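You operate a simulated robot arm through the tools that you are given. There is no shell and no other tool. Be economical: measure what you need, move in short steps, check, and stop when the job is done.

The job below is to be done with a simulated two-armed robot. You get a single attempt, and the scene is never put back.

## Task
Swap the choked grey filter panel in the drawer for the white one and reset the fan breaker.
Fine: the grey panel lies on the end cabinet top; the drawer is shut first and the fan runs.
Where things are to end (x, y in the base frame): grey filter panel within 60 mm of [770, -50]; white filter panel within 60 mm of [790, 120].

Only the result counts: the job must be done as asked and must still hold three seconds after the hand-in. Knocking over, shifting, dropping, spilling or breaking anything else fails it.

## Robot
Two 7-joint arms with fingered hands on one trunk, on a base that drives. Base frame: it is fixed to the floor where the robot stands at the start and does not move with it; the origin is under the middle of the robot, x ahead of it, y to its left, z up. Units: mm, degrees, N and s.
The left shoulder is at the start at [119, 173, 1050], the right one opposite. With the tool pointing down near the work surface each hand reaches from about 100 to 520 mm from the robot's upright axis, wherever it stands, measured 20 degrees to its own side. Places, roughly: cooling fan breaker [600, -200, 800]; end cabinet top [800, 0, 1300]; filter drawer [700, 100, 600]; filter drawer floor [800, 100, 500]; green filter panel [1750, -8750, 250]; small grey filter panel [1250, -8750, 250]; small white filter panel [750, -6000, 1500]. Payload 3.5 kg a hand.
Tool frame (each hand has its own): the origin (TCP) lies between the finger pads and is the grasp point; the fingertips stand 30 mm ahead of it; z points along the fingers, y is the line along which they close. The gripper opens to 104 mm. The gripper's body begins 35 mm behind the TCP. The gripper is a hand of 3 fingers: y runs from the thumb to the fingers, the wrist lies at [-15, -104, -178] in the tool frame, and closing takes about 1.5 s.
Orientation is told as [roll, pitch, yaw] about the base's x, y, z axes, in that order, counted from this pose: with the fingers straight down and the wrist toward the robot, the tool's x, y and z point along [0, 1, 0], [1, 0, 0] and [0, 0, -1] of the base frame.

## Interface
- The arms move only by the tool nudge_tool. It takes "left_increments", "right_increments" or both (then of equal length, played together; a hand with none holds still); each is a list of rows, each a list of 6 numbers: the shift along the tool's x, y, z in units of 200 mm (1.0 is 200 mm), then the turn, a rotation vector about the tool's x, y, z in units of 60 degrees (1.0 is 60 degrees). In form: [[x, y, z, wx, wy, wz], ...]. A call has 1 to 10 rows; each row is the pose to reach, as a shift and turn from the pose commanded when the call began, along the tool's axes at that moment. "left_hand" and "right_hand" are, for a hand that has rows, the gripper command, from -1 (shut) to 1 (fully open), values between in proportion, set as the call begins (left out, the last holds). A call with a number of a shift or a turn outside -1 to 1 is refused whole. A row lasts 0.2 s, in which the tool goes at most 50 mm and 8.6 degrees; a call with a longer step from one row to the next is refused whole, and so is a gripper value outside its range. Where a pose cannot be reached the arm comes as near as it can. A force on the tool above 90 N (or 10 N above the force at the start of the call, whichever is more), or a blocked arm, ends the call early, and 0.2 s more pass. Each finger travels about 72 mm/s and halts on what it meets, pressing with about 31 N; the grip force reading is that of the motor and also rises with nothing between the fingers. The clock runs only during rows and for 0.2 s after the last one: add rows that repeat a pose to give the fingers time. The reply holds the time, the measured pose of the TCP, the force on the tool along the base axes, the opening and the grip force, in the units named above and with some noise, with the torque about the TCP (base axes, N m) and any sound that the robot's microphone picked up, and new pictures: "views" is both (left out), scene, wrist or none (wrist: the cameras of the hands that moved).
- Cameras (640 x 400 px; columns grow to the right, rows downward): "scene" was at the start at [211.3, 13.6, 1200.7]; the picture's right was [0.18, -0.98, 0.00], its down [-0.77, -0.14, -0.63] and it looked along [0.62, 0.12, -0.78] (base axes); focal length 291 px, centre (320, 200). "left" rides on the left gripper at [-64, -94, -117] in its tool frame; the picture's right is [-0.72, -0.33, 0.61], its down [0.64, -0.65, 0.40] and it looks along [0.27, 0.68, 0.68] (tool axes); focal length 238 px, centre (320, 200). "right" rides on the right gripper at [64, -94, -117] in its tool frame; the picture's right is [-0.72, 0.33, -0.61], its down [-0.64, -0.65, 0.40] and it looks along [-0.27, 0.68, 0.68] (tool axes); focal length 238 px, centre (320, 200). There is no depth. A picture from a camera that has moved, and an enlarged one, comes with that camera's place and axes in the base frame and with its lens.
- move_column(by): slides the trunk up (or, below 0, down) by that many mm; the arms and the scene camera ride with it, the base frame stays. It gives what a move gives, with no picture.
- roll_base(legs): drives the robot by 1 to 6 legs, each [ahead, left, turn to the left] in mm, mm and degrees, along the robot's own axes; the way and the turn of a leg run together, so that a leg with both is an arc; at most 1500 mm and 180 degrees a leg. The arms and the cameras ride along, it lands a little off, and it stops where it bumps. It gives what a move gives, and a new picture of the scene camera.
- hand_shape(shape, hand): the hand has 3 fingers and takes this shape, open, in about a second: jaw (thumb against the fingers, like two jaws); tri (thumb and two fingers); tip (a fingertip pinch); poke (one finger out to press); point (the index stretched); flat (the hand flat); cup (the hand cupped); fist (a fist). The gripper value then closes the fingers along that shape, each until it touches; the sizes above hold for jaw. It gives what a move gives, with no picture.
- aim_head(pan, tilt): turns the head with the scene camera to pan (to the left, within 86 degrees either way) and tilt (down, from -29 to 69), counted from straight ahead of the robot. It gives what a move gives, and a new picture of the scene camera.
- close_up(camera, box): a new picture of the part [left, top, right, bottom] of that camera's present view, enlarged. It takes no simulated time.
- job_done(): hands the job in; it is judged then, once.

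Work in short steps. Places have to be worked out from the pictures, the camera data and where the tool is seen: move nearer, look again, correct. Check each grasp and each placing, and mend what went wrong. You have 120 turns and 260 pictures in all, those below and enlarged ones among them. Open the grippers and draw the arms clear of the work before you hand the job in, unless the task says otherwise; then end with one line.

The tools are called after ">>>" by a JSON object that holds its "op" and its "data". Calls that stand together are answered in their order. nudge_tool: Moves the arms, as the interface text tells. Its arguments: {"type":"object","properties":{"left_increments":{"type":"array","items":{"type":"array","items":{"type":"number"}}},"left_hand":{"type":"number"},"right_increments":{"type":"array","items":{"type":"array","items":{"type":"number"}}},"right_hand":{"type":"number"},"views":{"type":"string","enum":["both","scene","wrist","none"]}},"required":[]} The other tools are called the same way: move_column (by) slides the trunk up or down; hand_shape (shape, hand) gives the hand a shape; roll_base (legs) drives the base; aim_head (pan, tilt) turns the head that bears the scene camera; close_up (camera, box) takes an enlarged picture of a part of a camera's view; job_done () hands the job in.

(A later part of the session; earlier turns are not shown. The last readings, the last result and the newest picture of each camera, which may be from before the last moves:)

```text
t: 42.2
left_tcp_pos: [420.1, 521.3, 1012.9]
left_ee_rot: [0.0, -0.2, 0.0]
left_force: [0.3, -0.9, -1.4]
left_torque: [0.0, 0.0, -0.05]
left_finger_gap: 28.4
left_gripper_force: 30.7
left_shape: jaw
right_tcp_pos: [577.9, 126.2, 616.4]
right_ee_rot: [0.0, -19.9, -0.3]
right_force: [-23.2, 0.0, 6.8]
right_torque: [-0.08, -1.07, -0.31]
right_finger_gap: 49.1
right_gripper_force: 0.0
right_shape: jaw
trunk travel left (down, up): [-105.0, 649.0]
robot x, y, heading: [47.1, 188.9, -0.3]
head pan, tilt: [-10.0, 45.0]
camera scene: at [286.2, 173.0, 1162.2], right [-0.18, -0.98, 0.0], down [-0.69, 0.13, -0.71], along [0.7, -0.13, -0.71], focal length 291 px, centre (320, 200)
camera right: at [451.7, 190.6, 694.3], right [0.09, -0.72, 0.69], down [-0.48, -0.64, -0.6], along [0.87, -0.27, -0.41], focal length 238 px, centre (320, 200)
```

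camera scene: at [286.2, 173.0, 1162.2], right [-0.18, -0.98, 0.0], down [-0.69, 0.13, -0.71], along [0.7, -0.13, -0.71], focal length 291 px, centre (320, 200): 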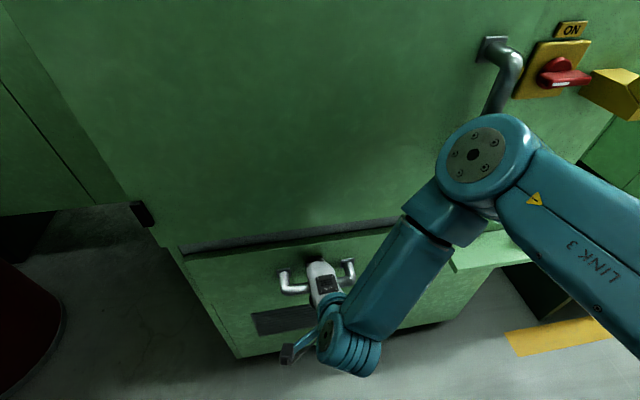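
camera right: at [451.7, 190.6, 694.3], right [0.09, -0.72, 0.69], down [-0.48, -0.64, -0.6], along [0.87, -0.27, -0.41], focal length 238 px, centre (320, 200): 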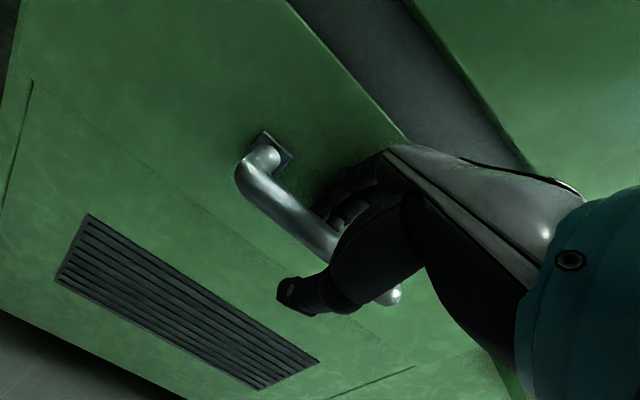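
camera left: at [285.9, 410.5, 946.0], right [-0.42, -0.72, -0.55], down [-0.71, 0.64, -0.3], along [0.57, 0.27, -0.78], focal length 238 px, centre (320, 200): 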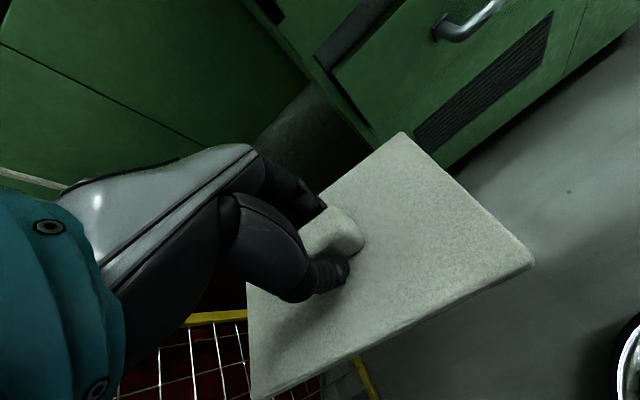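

The fingers are behind the bar (a light -23 N against the face) and the thumb is in front. I close.

>>> {"op": "nudge_tool", "data": {"right_increments": [[0, -0.02, 0, 0, 0, 0], [0, -0.02, 0, 0, 0, 0], [0, -0.02, 0, 0, 0, 0], [0, -0.02, 0, 0, 0, 0], [0, -0.02, 0, 0, 0, 0], [0, -0.02, 0, 0, 0, 0]], "right_hand": -1, "views": "wrist"}}

```text
t: 43.6
left_tcp_pos: [423.8, 521.1, 1011.2]
left_ee_rot: [0.1, 0.2, 0.1]
left_force: [0.5, 0.2, -1.0]
left_torque: [0.01, -0.01, 0.01]
left_finger_gap: 28.5
left_gripper_force: 30.7
left_shape: jaw
right_tcp_pos: [578.0, 123.5, 613.7]
right_ee_rot: [-0.1, -19.8, -0.5]
right_force: [2.7, -1.3, -17.2]
right_torque: [0.02, 0.11, -0.14]
right_finger_gap: 9.3
right_gripper_force: 30.9
right_shape: jaw
trunk travel left (down, up): [-105.0, 649.0]
robot x, y, heading: [48.8, 191.7, -0.5]
head pan, tilt: [-10.0, 45.0]
camera right: at [451.1, 189.8, 691.4], right [0.09, -0.72, 0.69], down [-0.48, -0.64, -0.6], along [0.87, -0.28, -0.41], focal length 238 px, centre (320, 200)
```

right: 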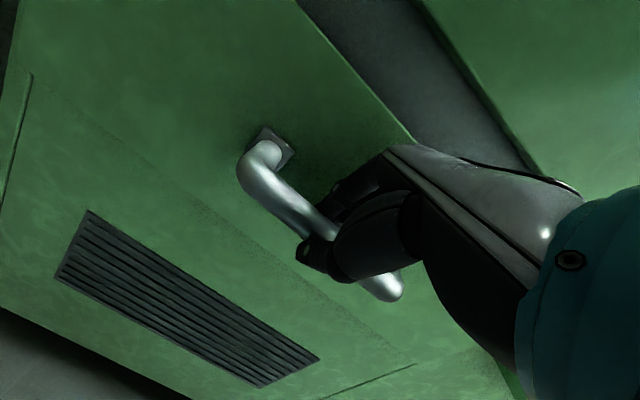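

The bar is gripped. I pull the drawer by driving back 100 mm first.

>>> {"op": "roll_base", "data": {"legs": [[-100, 0, 0]]}}

```text
t: 44.8
left_tcp_pos: [325.9, 520.7, 1012.9]
left_ee_rot: [0.1, 0.2, 0.0]
left_force: [0.1, -0.4, -1.7]
left_torque: [-0.03, 0.02, -0.01]
left_finger_gap: 28.6
left_gripper_force: 30.9
left_shape: jaw
right_tcp_pos: [479.0, 125.1, 614.8]
right_ee_rot: [0.1, -19.9, -0.4]
right_force: [2.0, -1.1, -22.0]
right_torque: [0.0, 0.15, -0.13]
right_finger_gap: 8.4
right_gripper_force: 30.5
right_shape: jaw
trunk travel left (down, up): [-105.0, 649.0]
robot x, y, heading: [-55.1, 191.3, -0.5]
head pan, tilt: [-10.0, 45.0]
camera scene: at [191.3, 173.2, 1161.1], right [-0.18, -0.98, 0.0], down [-0.7, 0.13, -0.71], along [0.69, -0.13, -0.71], focal length 291 px, centre (320, 200)
```

scene: 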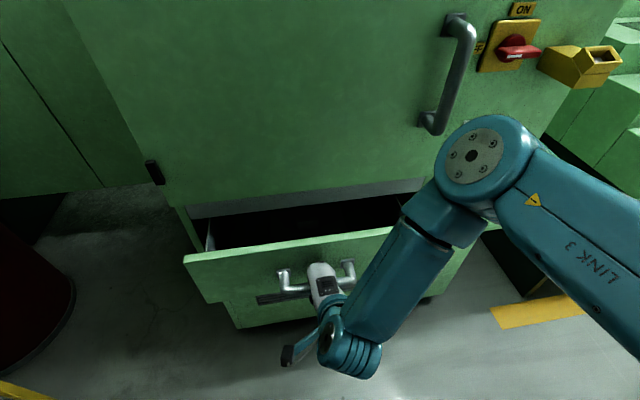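

The drawer slides freely. I pull another 140 mm.

>>> {"op": "roll_base", "data": {"legs": [[-140, 0, 0]]}}

```text
t: 46.1
left_tcp_pos: [186.2, 524.3, 1011.0]
left_ee_rot: [0.0, 0.1, 0.1]
left_force: [-0.4, 0.4, -0.9]
left_torque: [0.0, 0.01, 0.0]
left_finger_gap: 28.3
left_gripper_force: 30.9
left_shape: jaw
right_tcp_pos: [341.1, 126.1, 613.6]
right_ee_rot: [-0.1, -19.8, -0.4]
right_force: [2.5, -2.1, -23.2]
right_torque: [-0.02, 0.15, -0.17]
right_finger_gap: 8.5
right_gripper_force: 30.7
right_shape: jaw
trunk travel left (down, up): [-105.0, 649.0]
robot x, y, heading: [-191.0, 191.0, -0.1]
head pan, tilt: [-10.0, 45.0]
camera scene: at [52.6, 174.4, 1161.1], right [-0.18, -0.98, 0.0], down [-0.7, 0.13, -0.71], along [0.69, -0.13, -0.71], focal length 291 px, centre (320, 200)
```

scene: 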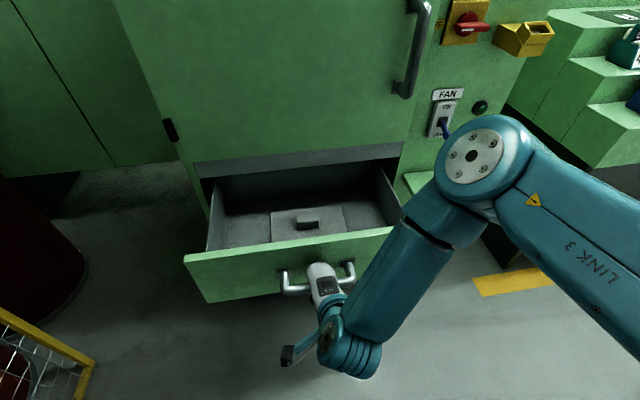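

The grey panel is visible in the drawer tray. I zoom in on it.

>>> {"op": "close_up", "data": {"camera": "scene", "box": [180, 150, 420, 300]}}

```text
2.67 times, centred on (300, 225) of scene
camera zoom: at [52.6, 174.4, 1161.1], right [-0.18, -0.98, 0.0], down [-0.7, 0.13, -0.71], along [0.69, -0.13, -0.71], focal length 776 px, centre (373, 133)
```

zoom: 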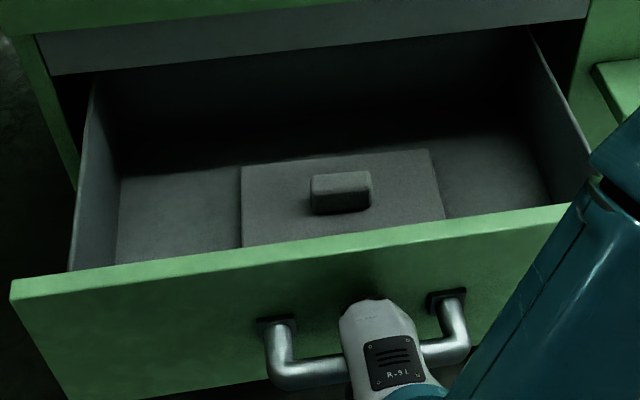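

The block is near [581, 110], close to the cabinet face. I pull 70 mm more for clearance.

>>> {"op": "roll_base", "data": {"legs": [[-70, 0, 0]]}}

```text
t: 47.1
left_tcp_pos: [142.8, 526.1, 1010.1]
left_ee_rot: [0.2, 0.3, 0.2]
left_force: [-0.5, -0.2, -0.8]
left_torque: [0.0, 0.01, 0.0]
left_finger_gap: 28.3
left_gripper_force: 31.1
left_shape: jaw
right_tcp_pos: [311.3, 124.1, 615.6]
right_ee_rot: [-0.3, -21.2, -1.2]
right_force: [33.0, 10.2, -33.2]
right_torque: [0.17, 0.88, 0.21]
right_finger_gap: 10.2
right_gripper_force: 30.9
right_shape: jaw
trunk travel left (down, up): [-105.0, 649.0]
robot x, y, heading: [-237.1, 189.1, -0.1]
head pan, tilt: [-10.0, 45.0]
stopped in leg 1: the force on the tool passed its limit at 101 N (the readings are from after the stop); the commanded pose is now the measured one
camera scene: at [11.0, 176.6, 1160.5], right [-0.18, -0.98, 0.0], down [-0.7, 0.12, -0.7], along [0.69, -0.12, -0.71], focal length 291 px, centre (320, 200)
```

scene: 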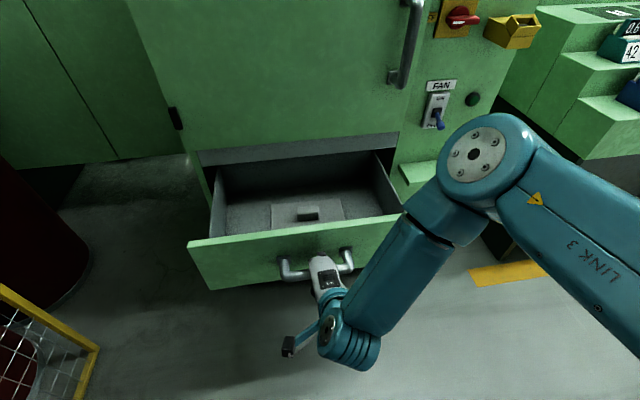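

The drawer reached its stop, about 266 mm open. I release the handle and raise the right hand straight up.

>>> {"op": "nudge_tool", "data": {"right_increments": [[0, 0, 0, 0, 0, 0], [0, 0, 0, 0, 0, 0], [0, 0, 0, 0, 0, 0], [0, 0, 0, 0, 0, 0], [0, 0.07, -0.19, 0, 0, 0], [0, 0.14, -0.4, 0, 0, 0], [0, 0.21, -0.6, 0, 0, 0], [0, 0.26, -0.75, 0, 0, 0]], "right_hand": 0.0}}

```text
t: 48.9
left_tcp_pos: [138.6, 524.1, 1012.0]
left_ee_rot: [0.1, 0.0, 0.1]
left_force: [0.4, -0.3, -1.5]
left_torque: [0.01, -0.02, -0.01]
left_finger_gap: 28.0
left_gripper_force: 30.9
left_shape: jaw
right_tcp_pos: [299.6, 123.9, 777.6]
right_ee_rot: [-0.2, -21.4, -1.1]
right_force: [0.4, -0.5, -0.6]
right_torque: [-0.02, 0.0, -0.02]
right_finger_gap: 51.8
right_gripper_force: 0.0
right_shape: jaw
trunk travel left (down, up): [-105.0, 649.0]
robot x, y, heading: [-236.8, 193.8, -0.5]
head pan, tilt: [-10.0, 45.0]
camera scene: at [5.4, 175.7, 1161.7], right [-0.18, -0.98, 0.0], down [-0.7, 0.13, -0.71], along [0.7, -0.13, -0.71], focal length 291 px, centre (320, 200)
camera right: at [171.1, 191.7, 852.0], right [0.07, -0.72, 0.69], down [-0.47, -0.63, -0.61], along [0.88, -0.29, -0.38], focal length 238 px, centre (320, 200)
```

scene: 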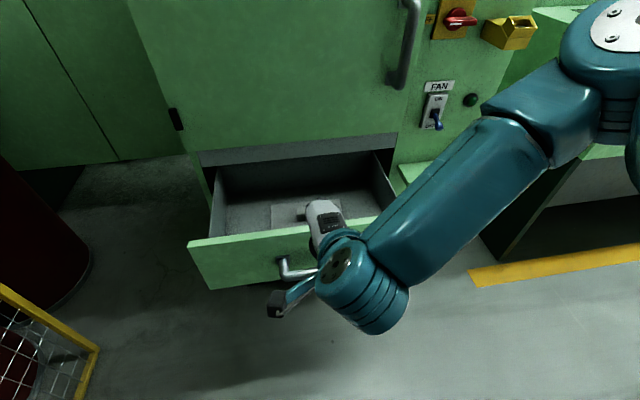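
right: 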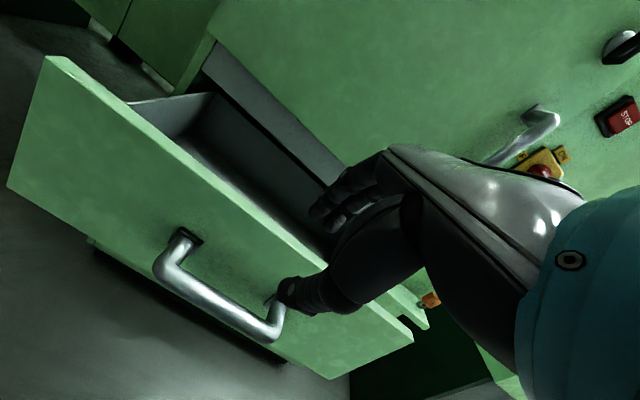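

I level the right hand, open it fully, and drive ahead with the hand above the drawer.

>>> {"op": "nudge_tool", "data": {"right_increments": [[0, 0, 0, 0.12, 0, 0], [0, 0, 0, 0.24, 0, 0], [0, 0, -0.03, 0.356, 0, 0], [0, 0, -0.05, 0.356, 0, 0]], "right_hand": 1, "views": "none"}}

>>> {"op": "roll_base", "data": {"legs": [[220, 0, 0]]}}

>>> {"op": "close_up", "data": {"camera": "right", "box": [0, 0, 640, 400]}}

```text
t: 49.9
left_tcp_pos: [138.1, 524.5, 1013.0]
left_ee_rot: [0.1, 0.1, 0.2]
left_force: [0.2, 0.5, -1.5]
left_torque: [-0.02, 0.0, -0.02]
left_finger_gap: 28.4
left_gripper_force: 31.2
left_shape: jaw
right_tcp_pos: [296.8, 124.4, 787.4]
right_ee_rot: [-0.2, 0.0, -1.3]
right_force: [1.2, 0.0, -0.6]
right_torque: [0.02, 0.0, 0.0]
right_finger_gap: 103.6
right_gripper_force: 0.0
right_shape: jaw
trunk travel left (down, up): [-105.0, 649.0]
robot x, y, heading: [-235.4, 192.1, -0.4]
head pan, tilt: [-10.0, 45.0]
```

```text
t: 51.5
left_tcp_pos: [356.7, 523.5, 1011.8]
left_ee_rot: [0.1, 0.1, 0.1]
left_force: [0.3, -0.2, -2.0]
left_torque: [-0.03, 0.02, -0.05]
left_finger_gap: 28.4
left_gripper_force: 30.6
left_shape: jaw
right_tcp_pos: [515.3, 122.7, 787.2]
right_ee_rot: [-0.3, 0.0, -1.2]
right_force: [-0.7, 0.0, -0.4]
right_torque: [0.01, -0.02, -0.02]
right_finger_gap: 103.6
right_gripper_force: 0.1
right_shape: jaw
trunk travel left (down, up): [-105.0, 649.0]
robot x, y, heading: [-19.9, 192.5, 0.2]
head pan, tilt: [-10.0, 45.0]
camera scene: at [224.1, 174.7, 1161.5], right [-0.18, -0.98, 0.0], down [-0.7, 0.13, -0.71], along [0.7, -0.13, -0.71], focal length 291 px, centre (320, 200)
```

scene: 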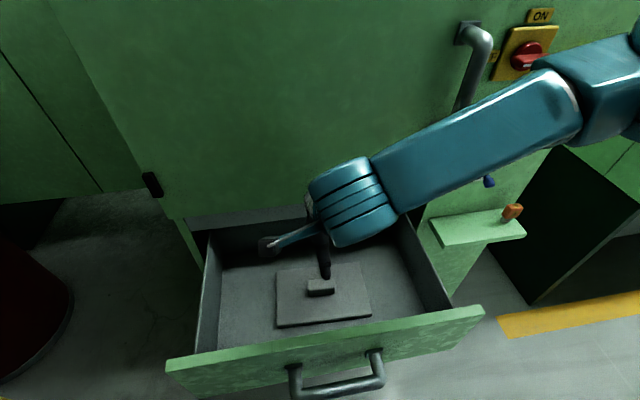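

```text
1.00 times, centred on (320, 200) of right (not enlarged: the box is as wide or as high as the picture)
camera zoom: at [422.8, 190.0, 902.6], right [0.31, -0.72, 0.62], down [-0.67, -0.63, -0.4], along [0.68, -0.29, -0.68], focal length 238 px, centre (320, 200)
```

zoom: 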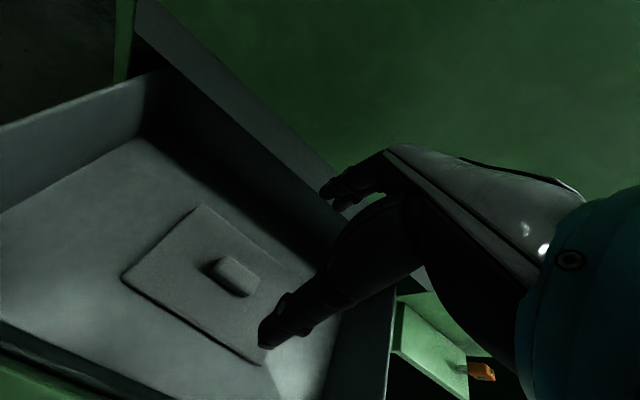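

I zoom both views to triangulate the grey block.

>>> {"op": "close_up", "data": {"camera": "scene", "box": [240, 240, 400, 340]}}

>>> {"op": "close_up", "data": {"camera": "right", "box": [140, 210, 300, 310]}}

```text
4.00 times, centred on (320, 290) of scene
camera zoom: at [224.1, 174.7, 1161.5], right [-0.18, -0.98, 0.0], down [-0.7, 0.13, -0.71], along [0.7, -0.13, -0.71], focal length 1164 px, centre (320, -160)
```

zoom: 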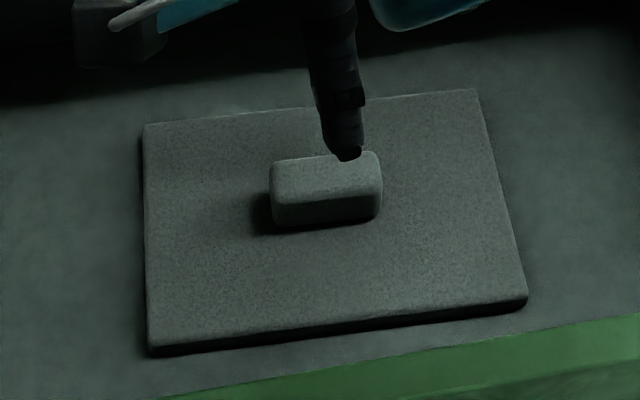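

```text
4.00 times, centred on (220, 260) of right
camera zoom: at [422.8, 190.0, 902.6], right [0.31, -0.72, 0.62], down [-0.67, -0.63, -0.4], along [0.68, -0.29, -0.68], focal length 953 px, centre (720, -40)
```

zoom: 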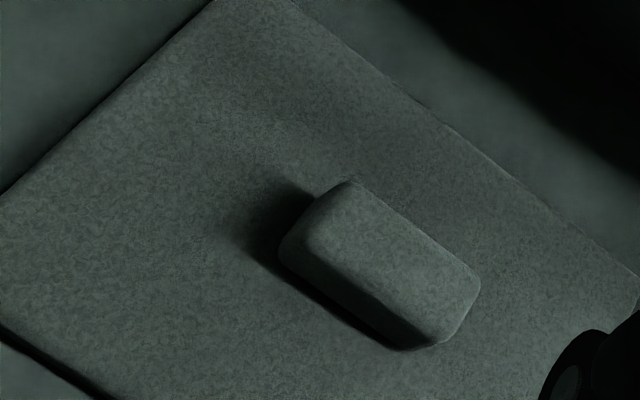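

The block top is near [546, 113, 570]. I lower the right hand to z≈622 above it.

>>> {"op": "nudge_tool", "data": {"right_increments": [[-0.05, 0.155, 0, 0, 0, 0], [-0.05, 0.155, 0.24, 0, 0, 0], [-0.05, 0.155, 0.48, 0, 0, 0], [-0.05, 0.155, 0.7, 0, 0, 0], [-0.05, 0.155, 0.825, 0, 0, 0]]}}

```text
t: 52.7
left_tcp_pos: [356.8, 524.9, 1012.2]
left_ee_rot: [0.1, -0.1, 0.0]
left_force: [0.6, 0.8, -1.3]
left_torque: [0.01, 0.01, -0.01]
left_finger_gap: 28.1
left_gripper_force: 31.0
left_shape: jaw
right_tcp_pos: [546.1, 112.0, 621.6]
right_ee_rot: [-0.2, -0.1, -1.3]
right_force: [-0.2, -0.1, -0.9]
right_torque: [-0.01, 0.01, 0.0]
right_finger_gap: 103.7
right_gripper_force: 0.0
right_shape: jaw
trunk travel left (down, up): [-105.0, 649.0]
robot x, y, heading: [-19.1, 192.4, -0.1]
head pan, tilt: [-10.0, 45.0]
camera scene: at [223.7, 174.7, 1161.6], right [-0.18, -0.98, 0.0], down [-0.7, 0.13, -0.71], along [0.7, -0.13, -0.71], focal length 291 px, centre (320, 200)
camera right: at [453.3, 179.2, 737.4], right [0.31, -0.72, 0.62], down [-0.67, -0.63, -0.4], along [0.68, -0.29, -0.68], focal length 238 px, centre (320, 200)
```

scene: 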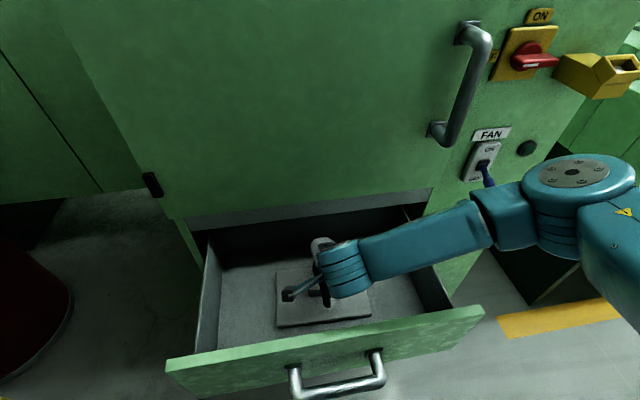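
right: 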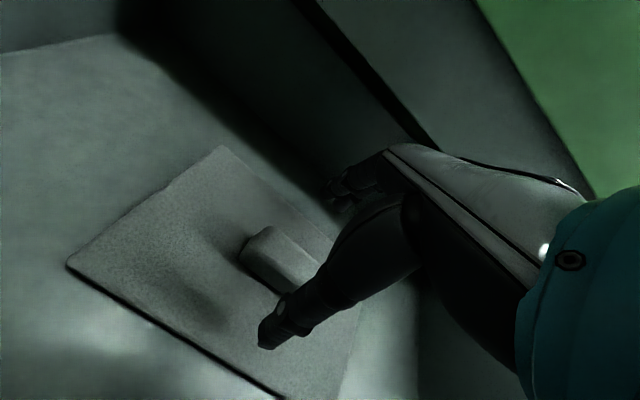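

The view mirrors the earlier good grasp. I descend 46 mm and then close.

>>> {"op": "nudge_tool", "data": {"right_increments": [[0, 0, 0.13, 0, 0, 0], [0, 0, 0.23, 0, 0, 0]], "views": "wrist"}}

```text
t: 53.3
left_tcp_pos: [353.6, 524.3, 1014.5]
left_ee_rot: [0.1, -0.2, 0.1]
left_force: [-0.1, -0.7, -1.7]
left_torque: [-0.01, -0.02, 0.0]
left_finger_gap: 28.4
left_gripper_force: 30.7
left_shape: jaw
right_tcp_pos: [551.9, 114.8, 586.2]
right_ee_rot: [0.2, -1.3, -1.2]
right_force: [12.9, 1.2, 49.3]
right_torque: [-0.07, 3.01, -0.09]
right_finger_gap: 103.8
right_gripper_force: 0.1
right_shape: jaw
trunk travel left (down, up): [-105.0, 649.0]
robot x, y, heading: [-19.4, 192.3, -0.2]
head pan, tilt: [-10.0, 45.0]
camera right: at [457.0, 181.3, 700.5], right [0.3, -0.73, 0.62], down [-0.66, -0.62, -0.42], along [0.69, -0.28, -0.66], focal length 238 px, centre (320, 200)
```

right: 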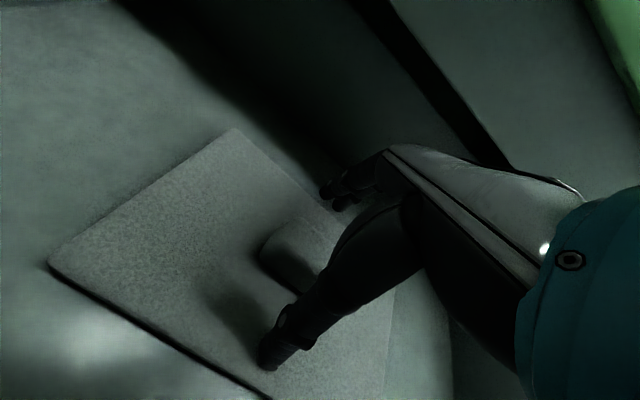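

The thumb touches the panel at TCP z 586, so the panel sits higher than I assumed. I ease up a little, shift 8 mm toward me and close.

>>> {"op": "nudge_tool", "data": {"right_increments": [[0, -0.04, -0.04, 0, 0, 0], [0, -0.04, -0.04, 0, 0, 0], [0, -0.04, -0.04, 0, 0, 0], [0, -0.04, -0.04, 0, 0, 0], [0, -0.04, -0.04, 0, 0, 0], [0, -0.04, -0.04, 0, 0, 0], [0, -0.04, -0.04, 0, 0, 0], [0, -0.04, -0.04, 0, 0, 0]], "right_hand": -1}}

```text
t: 55.1
left_tcp_pos: [355.4, 524.3, 1012.4]
left_ee_rot: [0.0, -0.1, 0.0]
left_force: [0.2, -0.5, -1.4]
left_torque: [-0.01, -0.03, 0.0]
left_finger_gap: 28.3
left_gripper_force: 31.5
left_shape: jaw
right_tcp_pos: [541.9, 113.5, 591.5]
right_ee_rot: [0.1, -0.9, -1.3]
right_force: [15.4, 1.8, 43.1]
right_torque: [0.07, 1.66, -0.13]
right_finger_gap: 93.2
right_gripper_force: 30.3
right_shape: jaw
trunk travel left (down, up): [-105.0, 649.0]
robot x, y, heading: [-17.1, 190.7, -0.4]
head pan, tilt: [-10.0, 45.0]
camera scene: at [221.7, 175.3, 1162.3], right [-0.18, -0.98, 0.0], down [-0.69, 0.13, -0.71], along [0.7, -0.13, -0.71], focal length 291 px, centre (320, 200)
camera right: at [448.0, 180.7, 705.5], right [0.3, -0.73, 0.62], down [-0.66, -0.63, -0.42], along [0.69, -0.28, -0.67], focal length 238 px, centre (320, 200)
```

scene: 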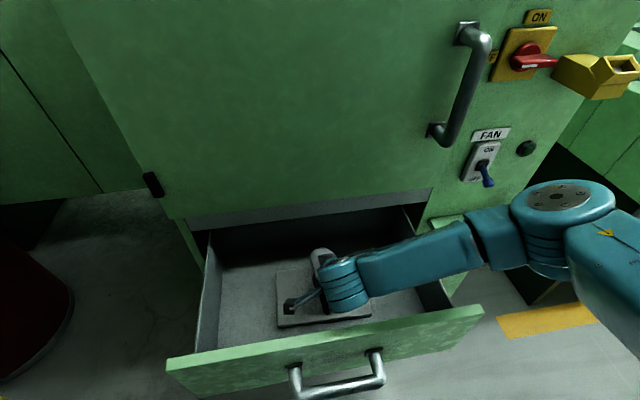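
right: 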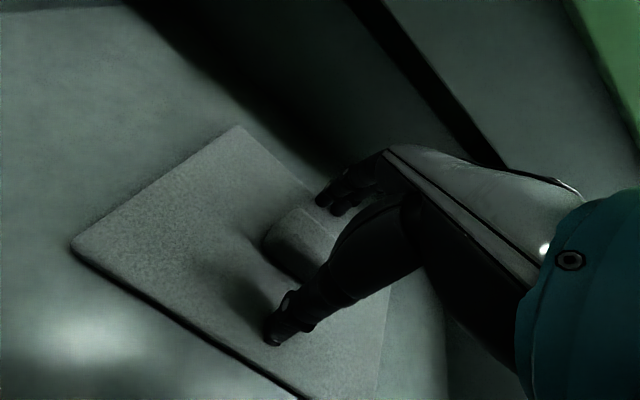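

The fingers halted at a 93 mm gap while still pressing at 43 N. I reopen and lift 20 mm to look again.

>>> {"op": "nudge_tool", "data": {"right_increments": [[0, 0, -0.05, 0, 0, 0], [0, 0, -0.12, 0, 0, 0], [0, 0, -0.12, 0, 0, 0]], "right_hand": 1, "views": "none"}}

>>> {"op": "close_up", "data": {"camera": "right", "box": [200, 150, 440, 300]}}

>>> {"op": "close_up", "data": {"camera": "scene", "box": [220, 210, 460, 360]}}

```text
t: 55.9
left_tcp_pos: [356.7, 523.8, 1012.8]
left_ee_rot: [0.2, 0.1, 0.0]
left_force: [0.6, -0.9, -1.0]
left_torque: [0.01, 0.0, -0.04]
left_finger_gap: 28.1
left_gripper_force: 30.8
left_shape: jaw
right_tcp_pos: [536.2, 112.0, 606.6]
right_ee_rot: [-0.2, 0.2, -1.1]
right_force: [0.5, -0.4, 0.4]
right_torque: [-0.03, 0.03, -0.01]
right_finger_gap: 103.6
right_gripper_force: 0.0
right_shape: jaw
trunk travel left (down, up): [-105.0, 649.0]
robot x, y, heading: [-21.8, 188.8, -0.1]
head pan, tilt: [-10.0, 45.0]
```

```text
2.67 times, centred on (320, 225) of right
camera zoom: at [444.4, 179.1, 722.7], right [0.31, -0.72, 0.62], down [-0.67, -0.63, -0.4], along [0.68, -0.29, -0.68], focal length 636 px, centre (320, 133)
```

zoom: 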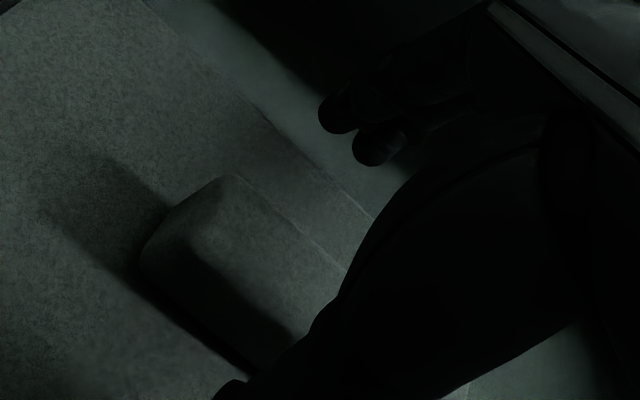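

```text
2.67 times, centred on (340, 285) of scene
camera zoom: at [223.7, 174.7, 1161.4], right [-0.18, -0.98, 0.0], down [-0.7, 0.13, -0.71], along [0.7, -0.13, -0.71], focal length 776 px, centre (267, -27)
```

zoom: 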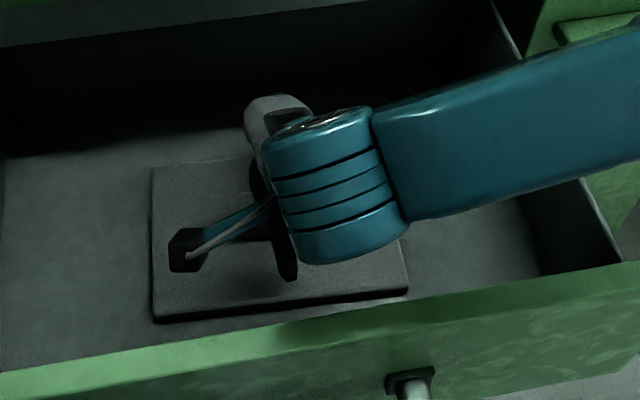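

The block top is at about [532, 111, 587]. The fingertips were pressed into the panel, so I lower only to z≈595 and close.

>>> {"op": "nudge_tool", "data": {"right_increments": [[0, -0.015, 0.06, 0, 0, 0], [0, -0.015, 0.06, 0, 0, 0], [0, -0.015, 0.06, 0, 0, 0]], "views": "none"}}

>>> {"op": "nudge_tool", "data": {"right_increments": [[0, 0, 0, 0, 0, 0], [0, 0, 0, 0, 0, 0], [0, 0, 0, 0, 0, 0], [0, 0, 0, 0, 0, 0], [0, 0, 0, 0, 0, 0], [0, 0, 0, 0, 0, 0], [0, 0, 0, 0, 0, 0], [0, 0, 0, 0, 0, 0]], "right_hand": -1}}

```text
t: 56.7
left_tcp_pos: [357.2, 523.9, 1011.7]
left_ee_rot: [0.1, 0.0, 0.1]
left_force: [-0.2, -0.4, -1.1]
left_torque: [-0.02, 0.01, 0.01]
left_finger_gap: 28.2
left_gripper_force: 31.2
left_shape: jaw
right_tcp_pos: [534.7, 113.1, 596.1]
right_ee_rot: [-0.2, 0.0, -1.2]
right_force: [0.4, 0.9, 0.0]
right_torque: [0.0, 0.03, 0.0]
right_finger_gap: 103.6
right_gripper_force: 0.1
right_shape: jaw
trunk travel left (down, up): [-105.0, 649.0]
robot x, y, heading: [-22.0, 193.7, -0.0]
head pan, tilt: [-10.0, 45.0]
```

```text
t: 58.5
left_tcp_pos: [357.5, 524.5, 1012.5]
left_ee_rot: [0.2, 0.1, 0.1]
left_force: [0.1, -0.6, -1.0]
left_torque: [-0.03, -0.01, 0.02]
left_finger_gap: 28.4
left_gripper_force: 31.1
left_shape: jaw
right_tcp_pos: [534.9, 112.7, 594.9]
right_ee_rot: [-0.2, 0.0, -1.2]
right_force: [-0.2, 0.0, 0.8]
right_torque: [-0.01, 0.0, 0.01]
right_finger_gap: 20.6
right_gripper_force: 30.6
right_shape: jaw
trunk travel left (down, up): [-105.0, 649.0]
robot x, y, heading: [-17.1, 191.7, -0.2]
head pan, tilt: [-10.0, 45.0]
camera scene: at [223.7, 174.7, 1161.6], right [-0.18, -0.98, 0.0], down [-0.7, 0.13, -0.71], along [0.7, -0.13, -0.71], focal length 291 px, centre (320, 200)
camera right: at [442.2, 179.2, 711.7], right [0.31, -0.72, 0.62], down [-0.67, -0.63, -0.4], along [0.68, -0.29, -0.68], focal length 238 px, centre (320, 200)
```

scene: 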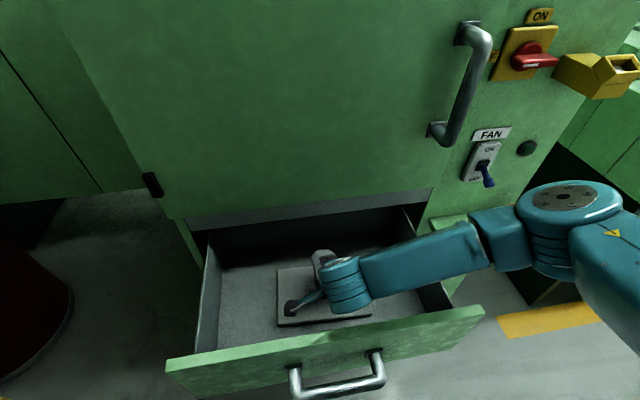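
right: 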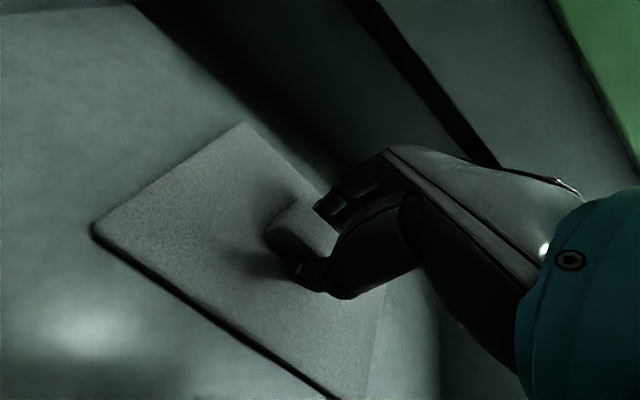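

Thumb and fingers straddle the block, with a gap of 20.6 mm. I lift slowly and check.

>>> {"op": "nudge_tool", "data": {"right_increments": [[0, 0, -0.05, 0, 0, 0], [0, 0, -0.1, 0, 0, 0], [0, 0, -0.2, 0, 0, 0], [0, 0, -0.3, 0, 0, 0]]}}

```text
t: 59.5
left_tcp_pos: [356.2, 524.2, 1012.6]
left_ee_rot: [0.1, 0.0, 0.2]
left_force: [0.7, -0.6, -1.6]
left_torque: [0.01, -0.02, 0.0]
left_finger_gap: 28.4
left_gripper_force: 31.1
left_shape: jaw
right_tcp_pos: [534.3, 113.3, 655.1]
right_ee_rot: [-0.2, 0.1, -1.2]
right_force: [0.1, -0.7, -1.5]
right_torque: [0.0, 0.0, 0.02]
right_finger_gap: 20.8
right_gripper_force: 31.4
right_shape: jaw
trunk travel left (down, up): [-105.0, 649.0]
robot x, y, heading: [-20.6, 192.2, -0.3]
head pan, tilt: [-10.0, 45.0]
camera scene: at [223.6, 174.7, 1161.7], right [-0.18, -0.98, 0.0], down [-0.7, 0.13, -0.71], along [0.7, -0.13, -0.71], focal length 291 px, centre (320, 200)
camera right: at [442.0, 179.8, 772.2], right [0.31, -0.72, 0.62], down [-0.67, -0.63, -0.4], along [0.68, -0.29, -0.68], focal length 238 px, centre (320, 200)
```

scene: 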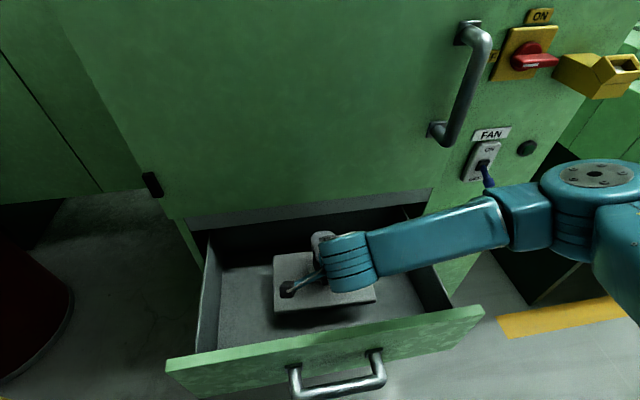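
right: 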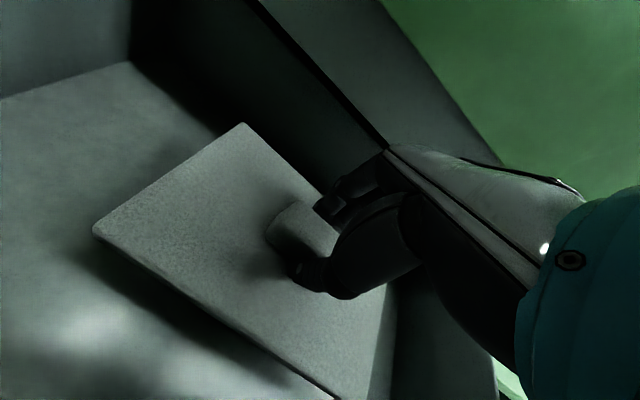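

The grey panel is lifted. I raise it clear of the drawer front and back off.

>>> {"op": "nudge_tool", "data": {"right_increments": [[0, -0.05, -0.2, 0, 0, 0], [0, -0.1, -0.42, 0, 0, 0], [0, -0.15, -0.65, 0, 0, 0], [0, -0.2, -0.85, 0, 0, 0], [0, -0.2, -0.95, 0, 0, 0]], "views": "none"}}

>>> {"op": "roll_base", "data": {"legs": [[-230, 0, 0], [0, -220, 0]]}}

```text
t: 60.7
left_tcp_pos: [357.8, 524.3, 1011.5]
left_ee_rot: [0.1, -0.1, 0.1]
left_force: [0.2, 0.0, -2.1]
left_torque: [0.0, 0.0, -0.03]
left_finger_gap: 28.4
left_gripper_force: 30.6
left_shape: jaw
right_tcp_pos: [494.3, 114.7, 846.4]
right_ee_rot: [-0.2, 0.0, -1.2]
right_force: [-0.1, 0.7, -1.4]
right_torque: [0.01, 0.0, 0.04]
right_finger_gap: 20.8
right_gripper_force: 30.9
right_shape: jaw
trunk travel left (down, up): [-105.0, 649.0]
robot x, y, heading: [-21.0, 186.3, 0.1]
head pan, tilt: [-10.0, 45.0]
```

```text
t: 63.8
left_tcp_pos: [124.8, 306.9, 1013.3]
left_ee_rot: [0.1, 0.0, 0.2]
left_force: [-0.7, -0.1, -2.2]
left_torque: [0.0, 0.0, -0.03]
left_finger_gap: 28.2
left_gripper_force: 30.8
left_shape: jaw
right_tcp_pos: [265.0, -101.8, 845.5]
right_ee_rot: [-0.3, 0.0, -0.9]
right_force: [-0.7, -0.6, -0.5]
right_torque: [-0.01, 0.03, -0.01]
right_finger_gap: 20.5
right_gripper_force: 30.8
right_shape: jaw
trunk travel left (down, up): [-105.0, 649.0]
robot x, y, heading: [-249.0, -24.8, -0.1]
head pan, tilt: [-10.0, 45.0]
camera scene: at [-7.0, -42.5, 1161.6], right [-0.17, -0.98, 0.0], down [-0.7, 0.12, -0.71], along [0.7, -0.12, -0.71], focal length 291 px, centre (320, 200)
```

scene: 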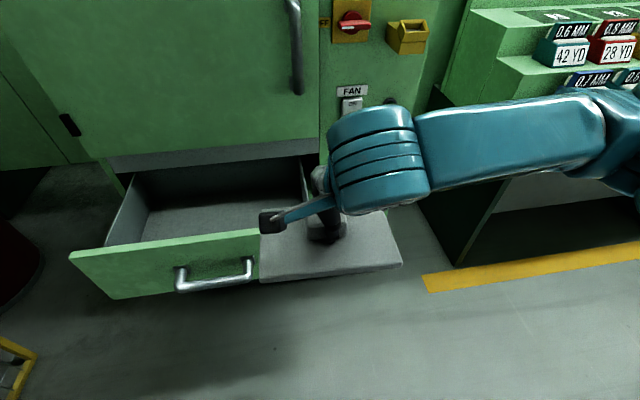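

The drawer is empty. I move the right panel back and to the right while bringing the left panel to the front.

>>> {"op": "nudge_tool", "data": {"right_increments": [[-0.15, -0.08, -0.05, 0, 0, 0], [-0.3, -0.16, -0.1, 0, 0, 0], [-0.45, -0.24, -0.15, 0, 0, 0], [-0.6, -0.32, -0.2, 0, 0, 0], [-0.7, -0.4, -0.25, 0, 0, 0], [-0.75, -0.45, -0.25, 0, 0, 0]], "left_increments": [[-0.14, 0.1, 0.08, 0, 0, 0], [-0.28, 0.2, 0.16, 0, 0, 0], [-0.42, 0.3, 0.24, 0, 0, 0], [-0.56, 0.4, 0.32, 0, 0, 0], [-0.7, 0.5, 0.4, 0, 0, 0], [-0.85, 0.58, 0.48, 0, 0, 0]], "views": "scene"}}

>>> {"op": "aim_head", "data": {"pan": 10, "tilt": 48}}

```text
t: 65.2
left_tcp_pos: [242.8, 136.7, 914.3]
left_ee_rot: [0.0, 0.1, 0.1]
left_force: [-0.3, -0.2, -1.1]
left_torque: [-0.01, -0.01, 0.02]
left_finger_gap: 28.1
left_gripper_force: 30.7
left_shape: jaw
right_tcp_pos: [215.0, -242.2, 908.8]
right_ee_rot: [-0.3, 0.0, -1.1]
right_force: [-0.1, -0.1, -0.8]
right_torque: [0.01, 0.03, 0.01]
right_finger_gap: 20.7
right_gripper_force: 30.9
right_shape: jaw
right hand out of reach, approached as far as the arm can: row 4, 5, 6
trunk travel left (down, up): [-105.0, 649.0]
robot x, y, heading: [-252.5, -28.7, -0.2]
head pan, tilt: [-10.0, 45.0]
camera scene: at [-6.0, -41.7, 1161.3], right [-0.17, -0.98, 0.0], down [-0.7, 0.12, -0.71], along [0.7, -0.12, -0.71], focal length 291 px, centre (320, 200)
```

scene: 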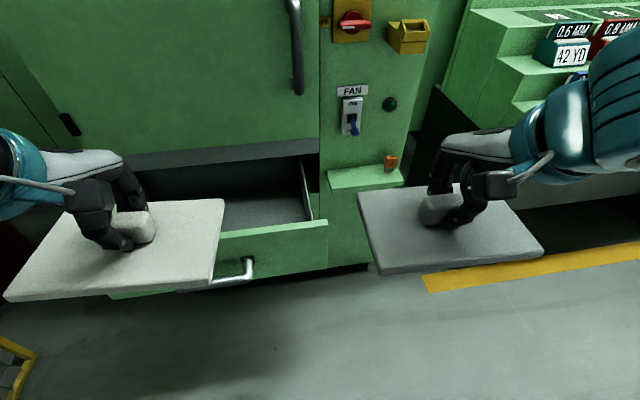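

```text
t: 66.0
left_tcp_pos: [241.1, 137.2, 915.8]
left_ee_rot: [0.0, -0.1, 0.3]
left_force: [0.2, 0.5, -1.5]
left_torque: [-0.03, 0.04, 0.01]
left_finger_gap: 28.4
left_gripper_force: 31.0
left_shape: jaw
right_tcp_pos: [213.6, -242.2, 909.5]
right_ee_rot: [-0.2, 0.0, -1.0]
right_force: [-0.9, -0.4, -1.8]
right_torque: [0.01, -0.03, -0.04]
right_finger_gap: 20.6
right_gripper_force: 30.9
right_shape: jaw
trunk travel left (down, up): [-105.0, 649.0]
robot x, y, heading: [-247.7, -31.0, -0.1]
head pan, tilt: [10.0, 48.0]
camera scene: at [-9.4, -14.3, 1157.5], right [0.17, -0.99, 0.0], down [-0.73, -0.13, -0.67], along [0.66, 0.12, -0.74], focal length 291 px, centre (320, 200)
```

scene: 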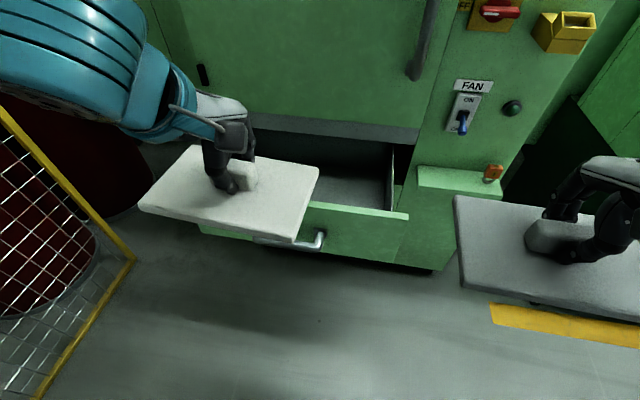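

Both panels are held clear. I drive ahead 240 mm so the white panel comes over the open drawer.

>>> {"op": "roll_base", "data": {"legs": [[240, 0, 0]]}}

>>> {"op": "close_up", "data": {"camera": "left", "box": [0, 0, 640, 400]}}

```text
t: 67.8
left_tcp_pos: [481.4, 139.4, 915.2]
left_ee_rot: [0.1, 0.1, 0.3]
left_force: [1.8, 0.0, -0.6]
left_torque: [-0.04, 0.0, -0.01]
left_finger_gap: 28.2
left_gripper_force: 30.8
left_shape: jaw
right_tcp_pos: [454.3, -241.6, 909.9]
right_ee_rot: [-0.2, 0.1, -0.9]
right_force: [0.4, -0.4, -1.1]
right_torque: [0.0, 0.0, 0.03]
right_finger_gap: 20.7
right_gripper_force: 30.9
right_shape: jaw
trunk travel left (down, up): [-105.0, 649.0]
robot x, y, heading: [-9.7, -27.0, 0.2]
head pan, tilt: [10.0, 48.0]
camera scene: at [230.7, -13.7, 1157.3], right [0.17, -0.98, 0.0], down [-0.73, -0.13, -0.67], along [0.66, 0.12, -0.74], focal length 291 px, centre (320, 200)
```

scene: 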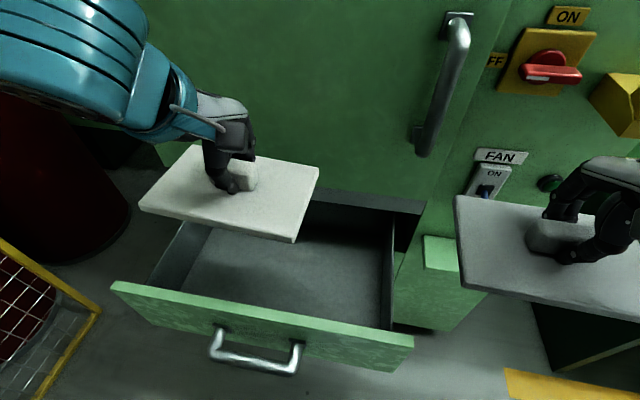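

```text
1.00 times, centred on (320, 200) of left (not enlarged: the box is as wide or as high as the picture)
camera zoom: at [387.3, 73.0, 1032.7], right [-0.32, -0.72, -0.61], down [-0.66, 0.64, -0.4], along [0.68, 0.27, -0.68], focal length 238 px, centre (320, 200)
```

zoom: 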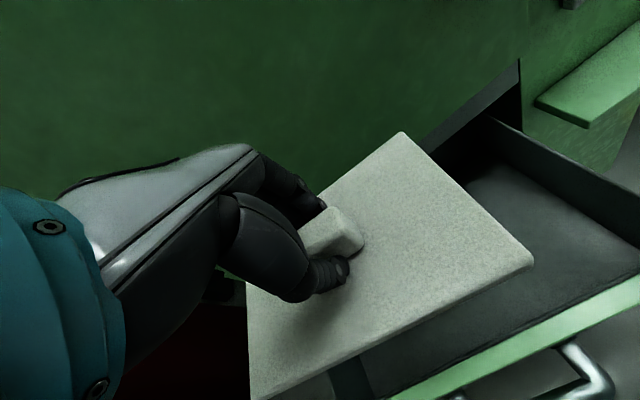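

I move over the drawer centre and descend to z≈745.

>>> {"op": "nudge_tool", "data": {"left_increments": [[-0.06, 0.1, 0, 0, 0, 0], [-0.115, 0.2, 0.1, 0, 0, 0], [-0.115, 0.2, 0.33, 0, 0, 0], [-0.115, 0.2, 0.56, 0, 0, 0], [-0.115, 0.2, 0.78, 0, 0, 0], [-0.115, 0.2, 0.85, 0, 0, 0]]}}

```text
t: 69.2
left_tcp_pos: [519.8, 116.8, 744.9]
left_ee_rot: [0.2, -0.1, 0.4]
left_force: [0.7, 1.2, -1.2]
left_torque: [0.0, 0.0, 0.01]
left_finger_gap: 28.0
left_gripper_force: 30.8
left_shape: jaw
right_tcp_pos: [454.3, -241.5, 909.3]
right_ee_rot: [-0.2, 0.1, -0.8]
right_force: [0.3, -0.4, -0.9]
right_torque: [-0.01, -0.01, 0.02]
right_finger_gap: 20.5
right_gripper_force: 30.9
right_shape: jaw
trunk travel left (down, up): [-105.0, 649.0]
robot x, y, heading: [-9.6, -25.6, 0.1]
head pan, tilt: [10.0, 48.0]
camera scene: at [230.2, -13.7, 1157.5], right [0.17, -0.98, 0.0], down [-0.73, -0.13, -0.67], along [0.66, 0.12, -0.74], focal length 291 px, centre (320, 200)
camera left: at [426.7, 51.2, 862.4], right [-0.32, -0.72, -0.61], down [-0.66, 0.64, -0.4], along [0.68, 0.27, -0.68], focal length 238 px, centre (320, 200)
```

scene: 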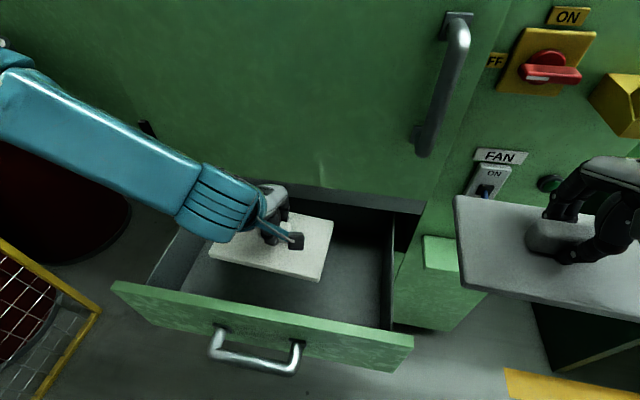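
left: 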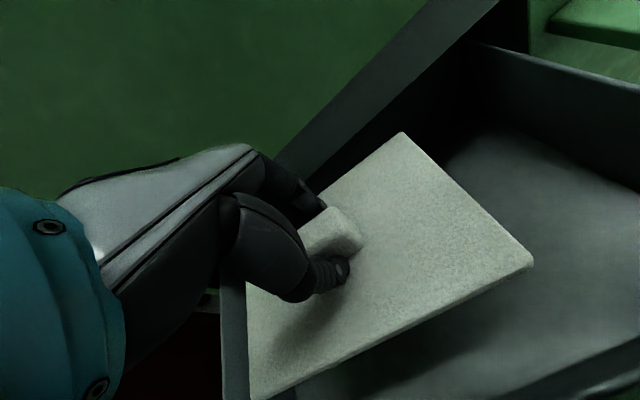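

The clearance looks good. I descend to z≈605.

>>> {"op": "nudge_tool", "data": {"left_increments": [[0, 0, 0.22, 0, 0, 0], [0, 0, 0.44, 0, 0, 0], [0, 0, 0.62, 0, 0, 0], [0, 0, 0.7, 0, 0, 0]]}}

```text
t: 70.2
left_tcp_pos: [518.3, 144.1, 633.5]
left_ee_rot: [0.0, 0.1, 0.3]
left_force: [-0.6, -0.2, -1.1]
left_torque: [0.0, 0.01, -0.04]
left_finger_gap: 27.9
left_gripper_force: 30.3
left_shape: jaw
left hand out of reach, approached as far as the arm can: row 2, 3, 4
right_tcp_pos: [454.3, -241.7, 909.7]
right_ee_rot: [-0.3, 0.1, -0.9]
right_force: [-0.3, -0.3, -1.4]
right_torque: [-0.01, 0.0, 0.0]
right_finger_gap: 20.8
right_gripper_force: 31.4
right_shape: jaw
trunk travel left (down, up): [-105.0, 649.0]
robot x, y, heading: [-12.4, -28.4, -0.1]
head pan, tilt: [10.0, 48.0]
camera scene: at [230.2, -13.7, 1157.5], right [0.17, -0.98, 0.0], down [-0.73, -0.13, -0.67], along [0.66, 0.12, -0.74], focal length 291 px, centre (320, 200)
camera left: at [424.1, 78.4, 751.0], right [-0.32, -0.72, -0.61], down [-0.66, 0.64, -0.4], along [0.68, 0.27, -0.68], focal length 238 px, centre (320, 200)
```

scene: 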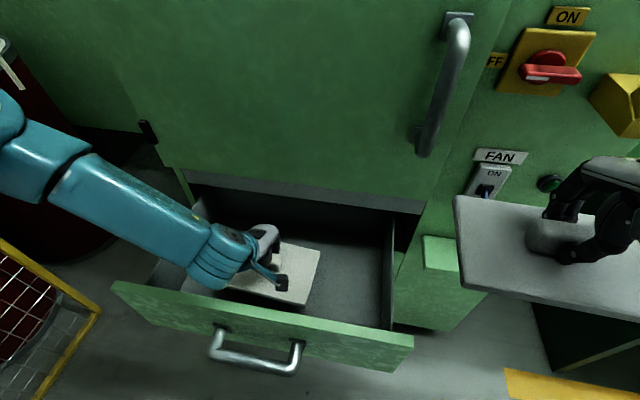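
left: 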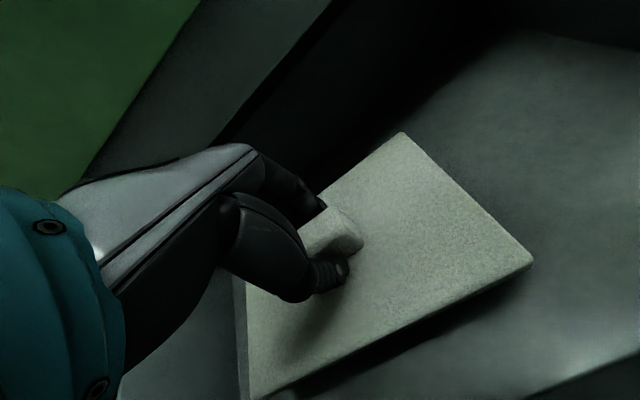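

The arm ran out of reach and drifted to y 144. I raise it again, shift the base left 65 mm, and retry.

>>> {"op": "nudge_tool", "data": {"left_increments": [[-0.05, 0, -0.2, 0, 0, 0], [-0.135, 0, -0.4, 0, 0, 0], [-0.135, 0, -0.55, 0, 0, 0]], "views": "none"}}

>>> {"op": "roll_base", "data": {"legs": [[0, 65, 0]]}}

```text
t: 71.0
left_tcp_pos: [517.5, 115.8, 745.0]
left_ee_rot: [0.0, 0.1, 0.3]
left_force: [-0.3, 0.6, -1.2]
left_torque: [-0.02, 0.02, -0.04]
left_finger_gap: 28.1
left_gripper_force: 31.0
left_shape: jaw
right_tcp_pos: [452.4, -242.3, 909.9]
right_ee_rot: [-0.2, 0.0, -0.9]
right_force: [0.3, -0.7, -1.0]
right_torque: [-0.01, -0.03, 0.02]
right_finger_gap: 20.5
right_gripper_force: 31.3
right_shape: jaw
trunk travel left (down, up): [-105.0, 649.0]
robot x, y, heading: [-12.6, -26.4, 0.1]
head pan, tilt: [10.0, 48.0]
```

```text
t: 72.0
left_tcp_pos: [518.8, 181.2, 744.2]
left_ee_rot: [0.0, 0.0, 0.4]
left_force: [-0.1, -0.5, -1.4]
left_torque: [0.01, 0.01, -0.01]
left_finger_gap: 28.2
left_gripper_force: 31.2
left_shape: jaw
right_tcp_pos: [454.1, -177.3, 909.7]
right_ee_rot: [-0.4, 0.0, -0.9]
right_force: [-0.4, 0.8, -1.2]
right_torque: [0.02, -0.04, 0.0]
right_finger_gap: 20.7
right_gripper_force: 30.4
right_shape: jaw
trunk travel left (down, up): [-105.0, 649.0]
robot x, y, heading: [-10.0, 37.5, -0.1]
head pan, tilt: [10.0, 48.0]
camera scene: at [230.1, 51.6, 1157.4], right [0.17, -0.98, 0.0], down [-0.73, -0.13, -0.67], along [0.66, 0.12, -0.74], focal length 291 px, centre (320, 200)
```

scene: 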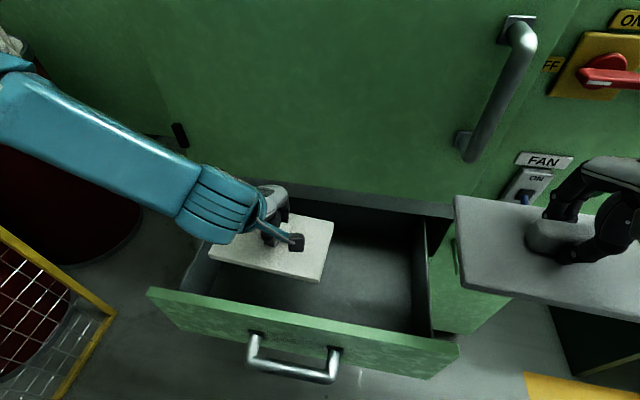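

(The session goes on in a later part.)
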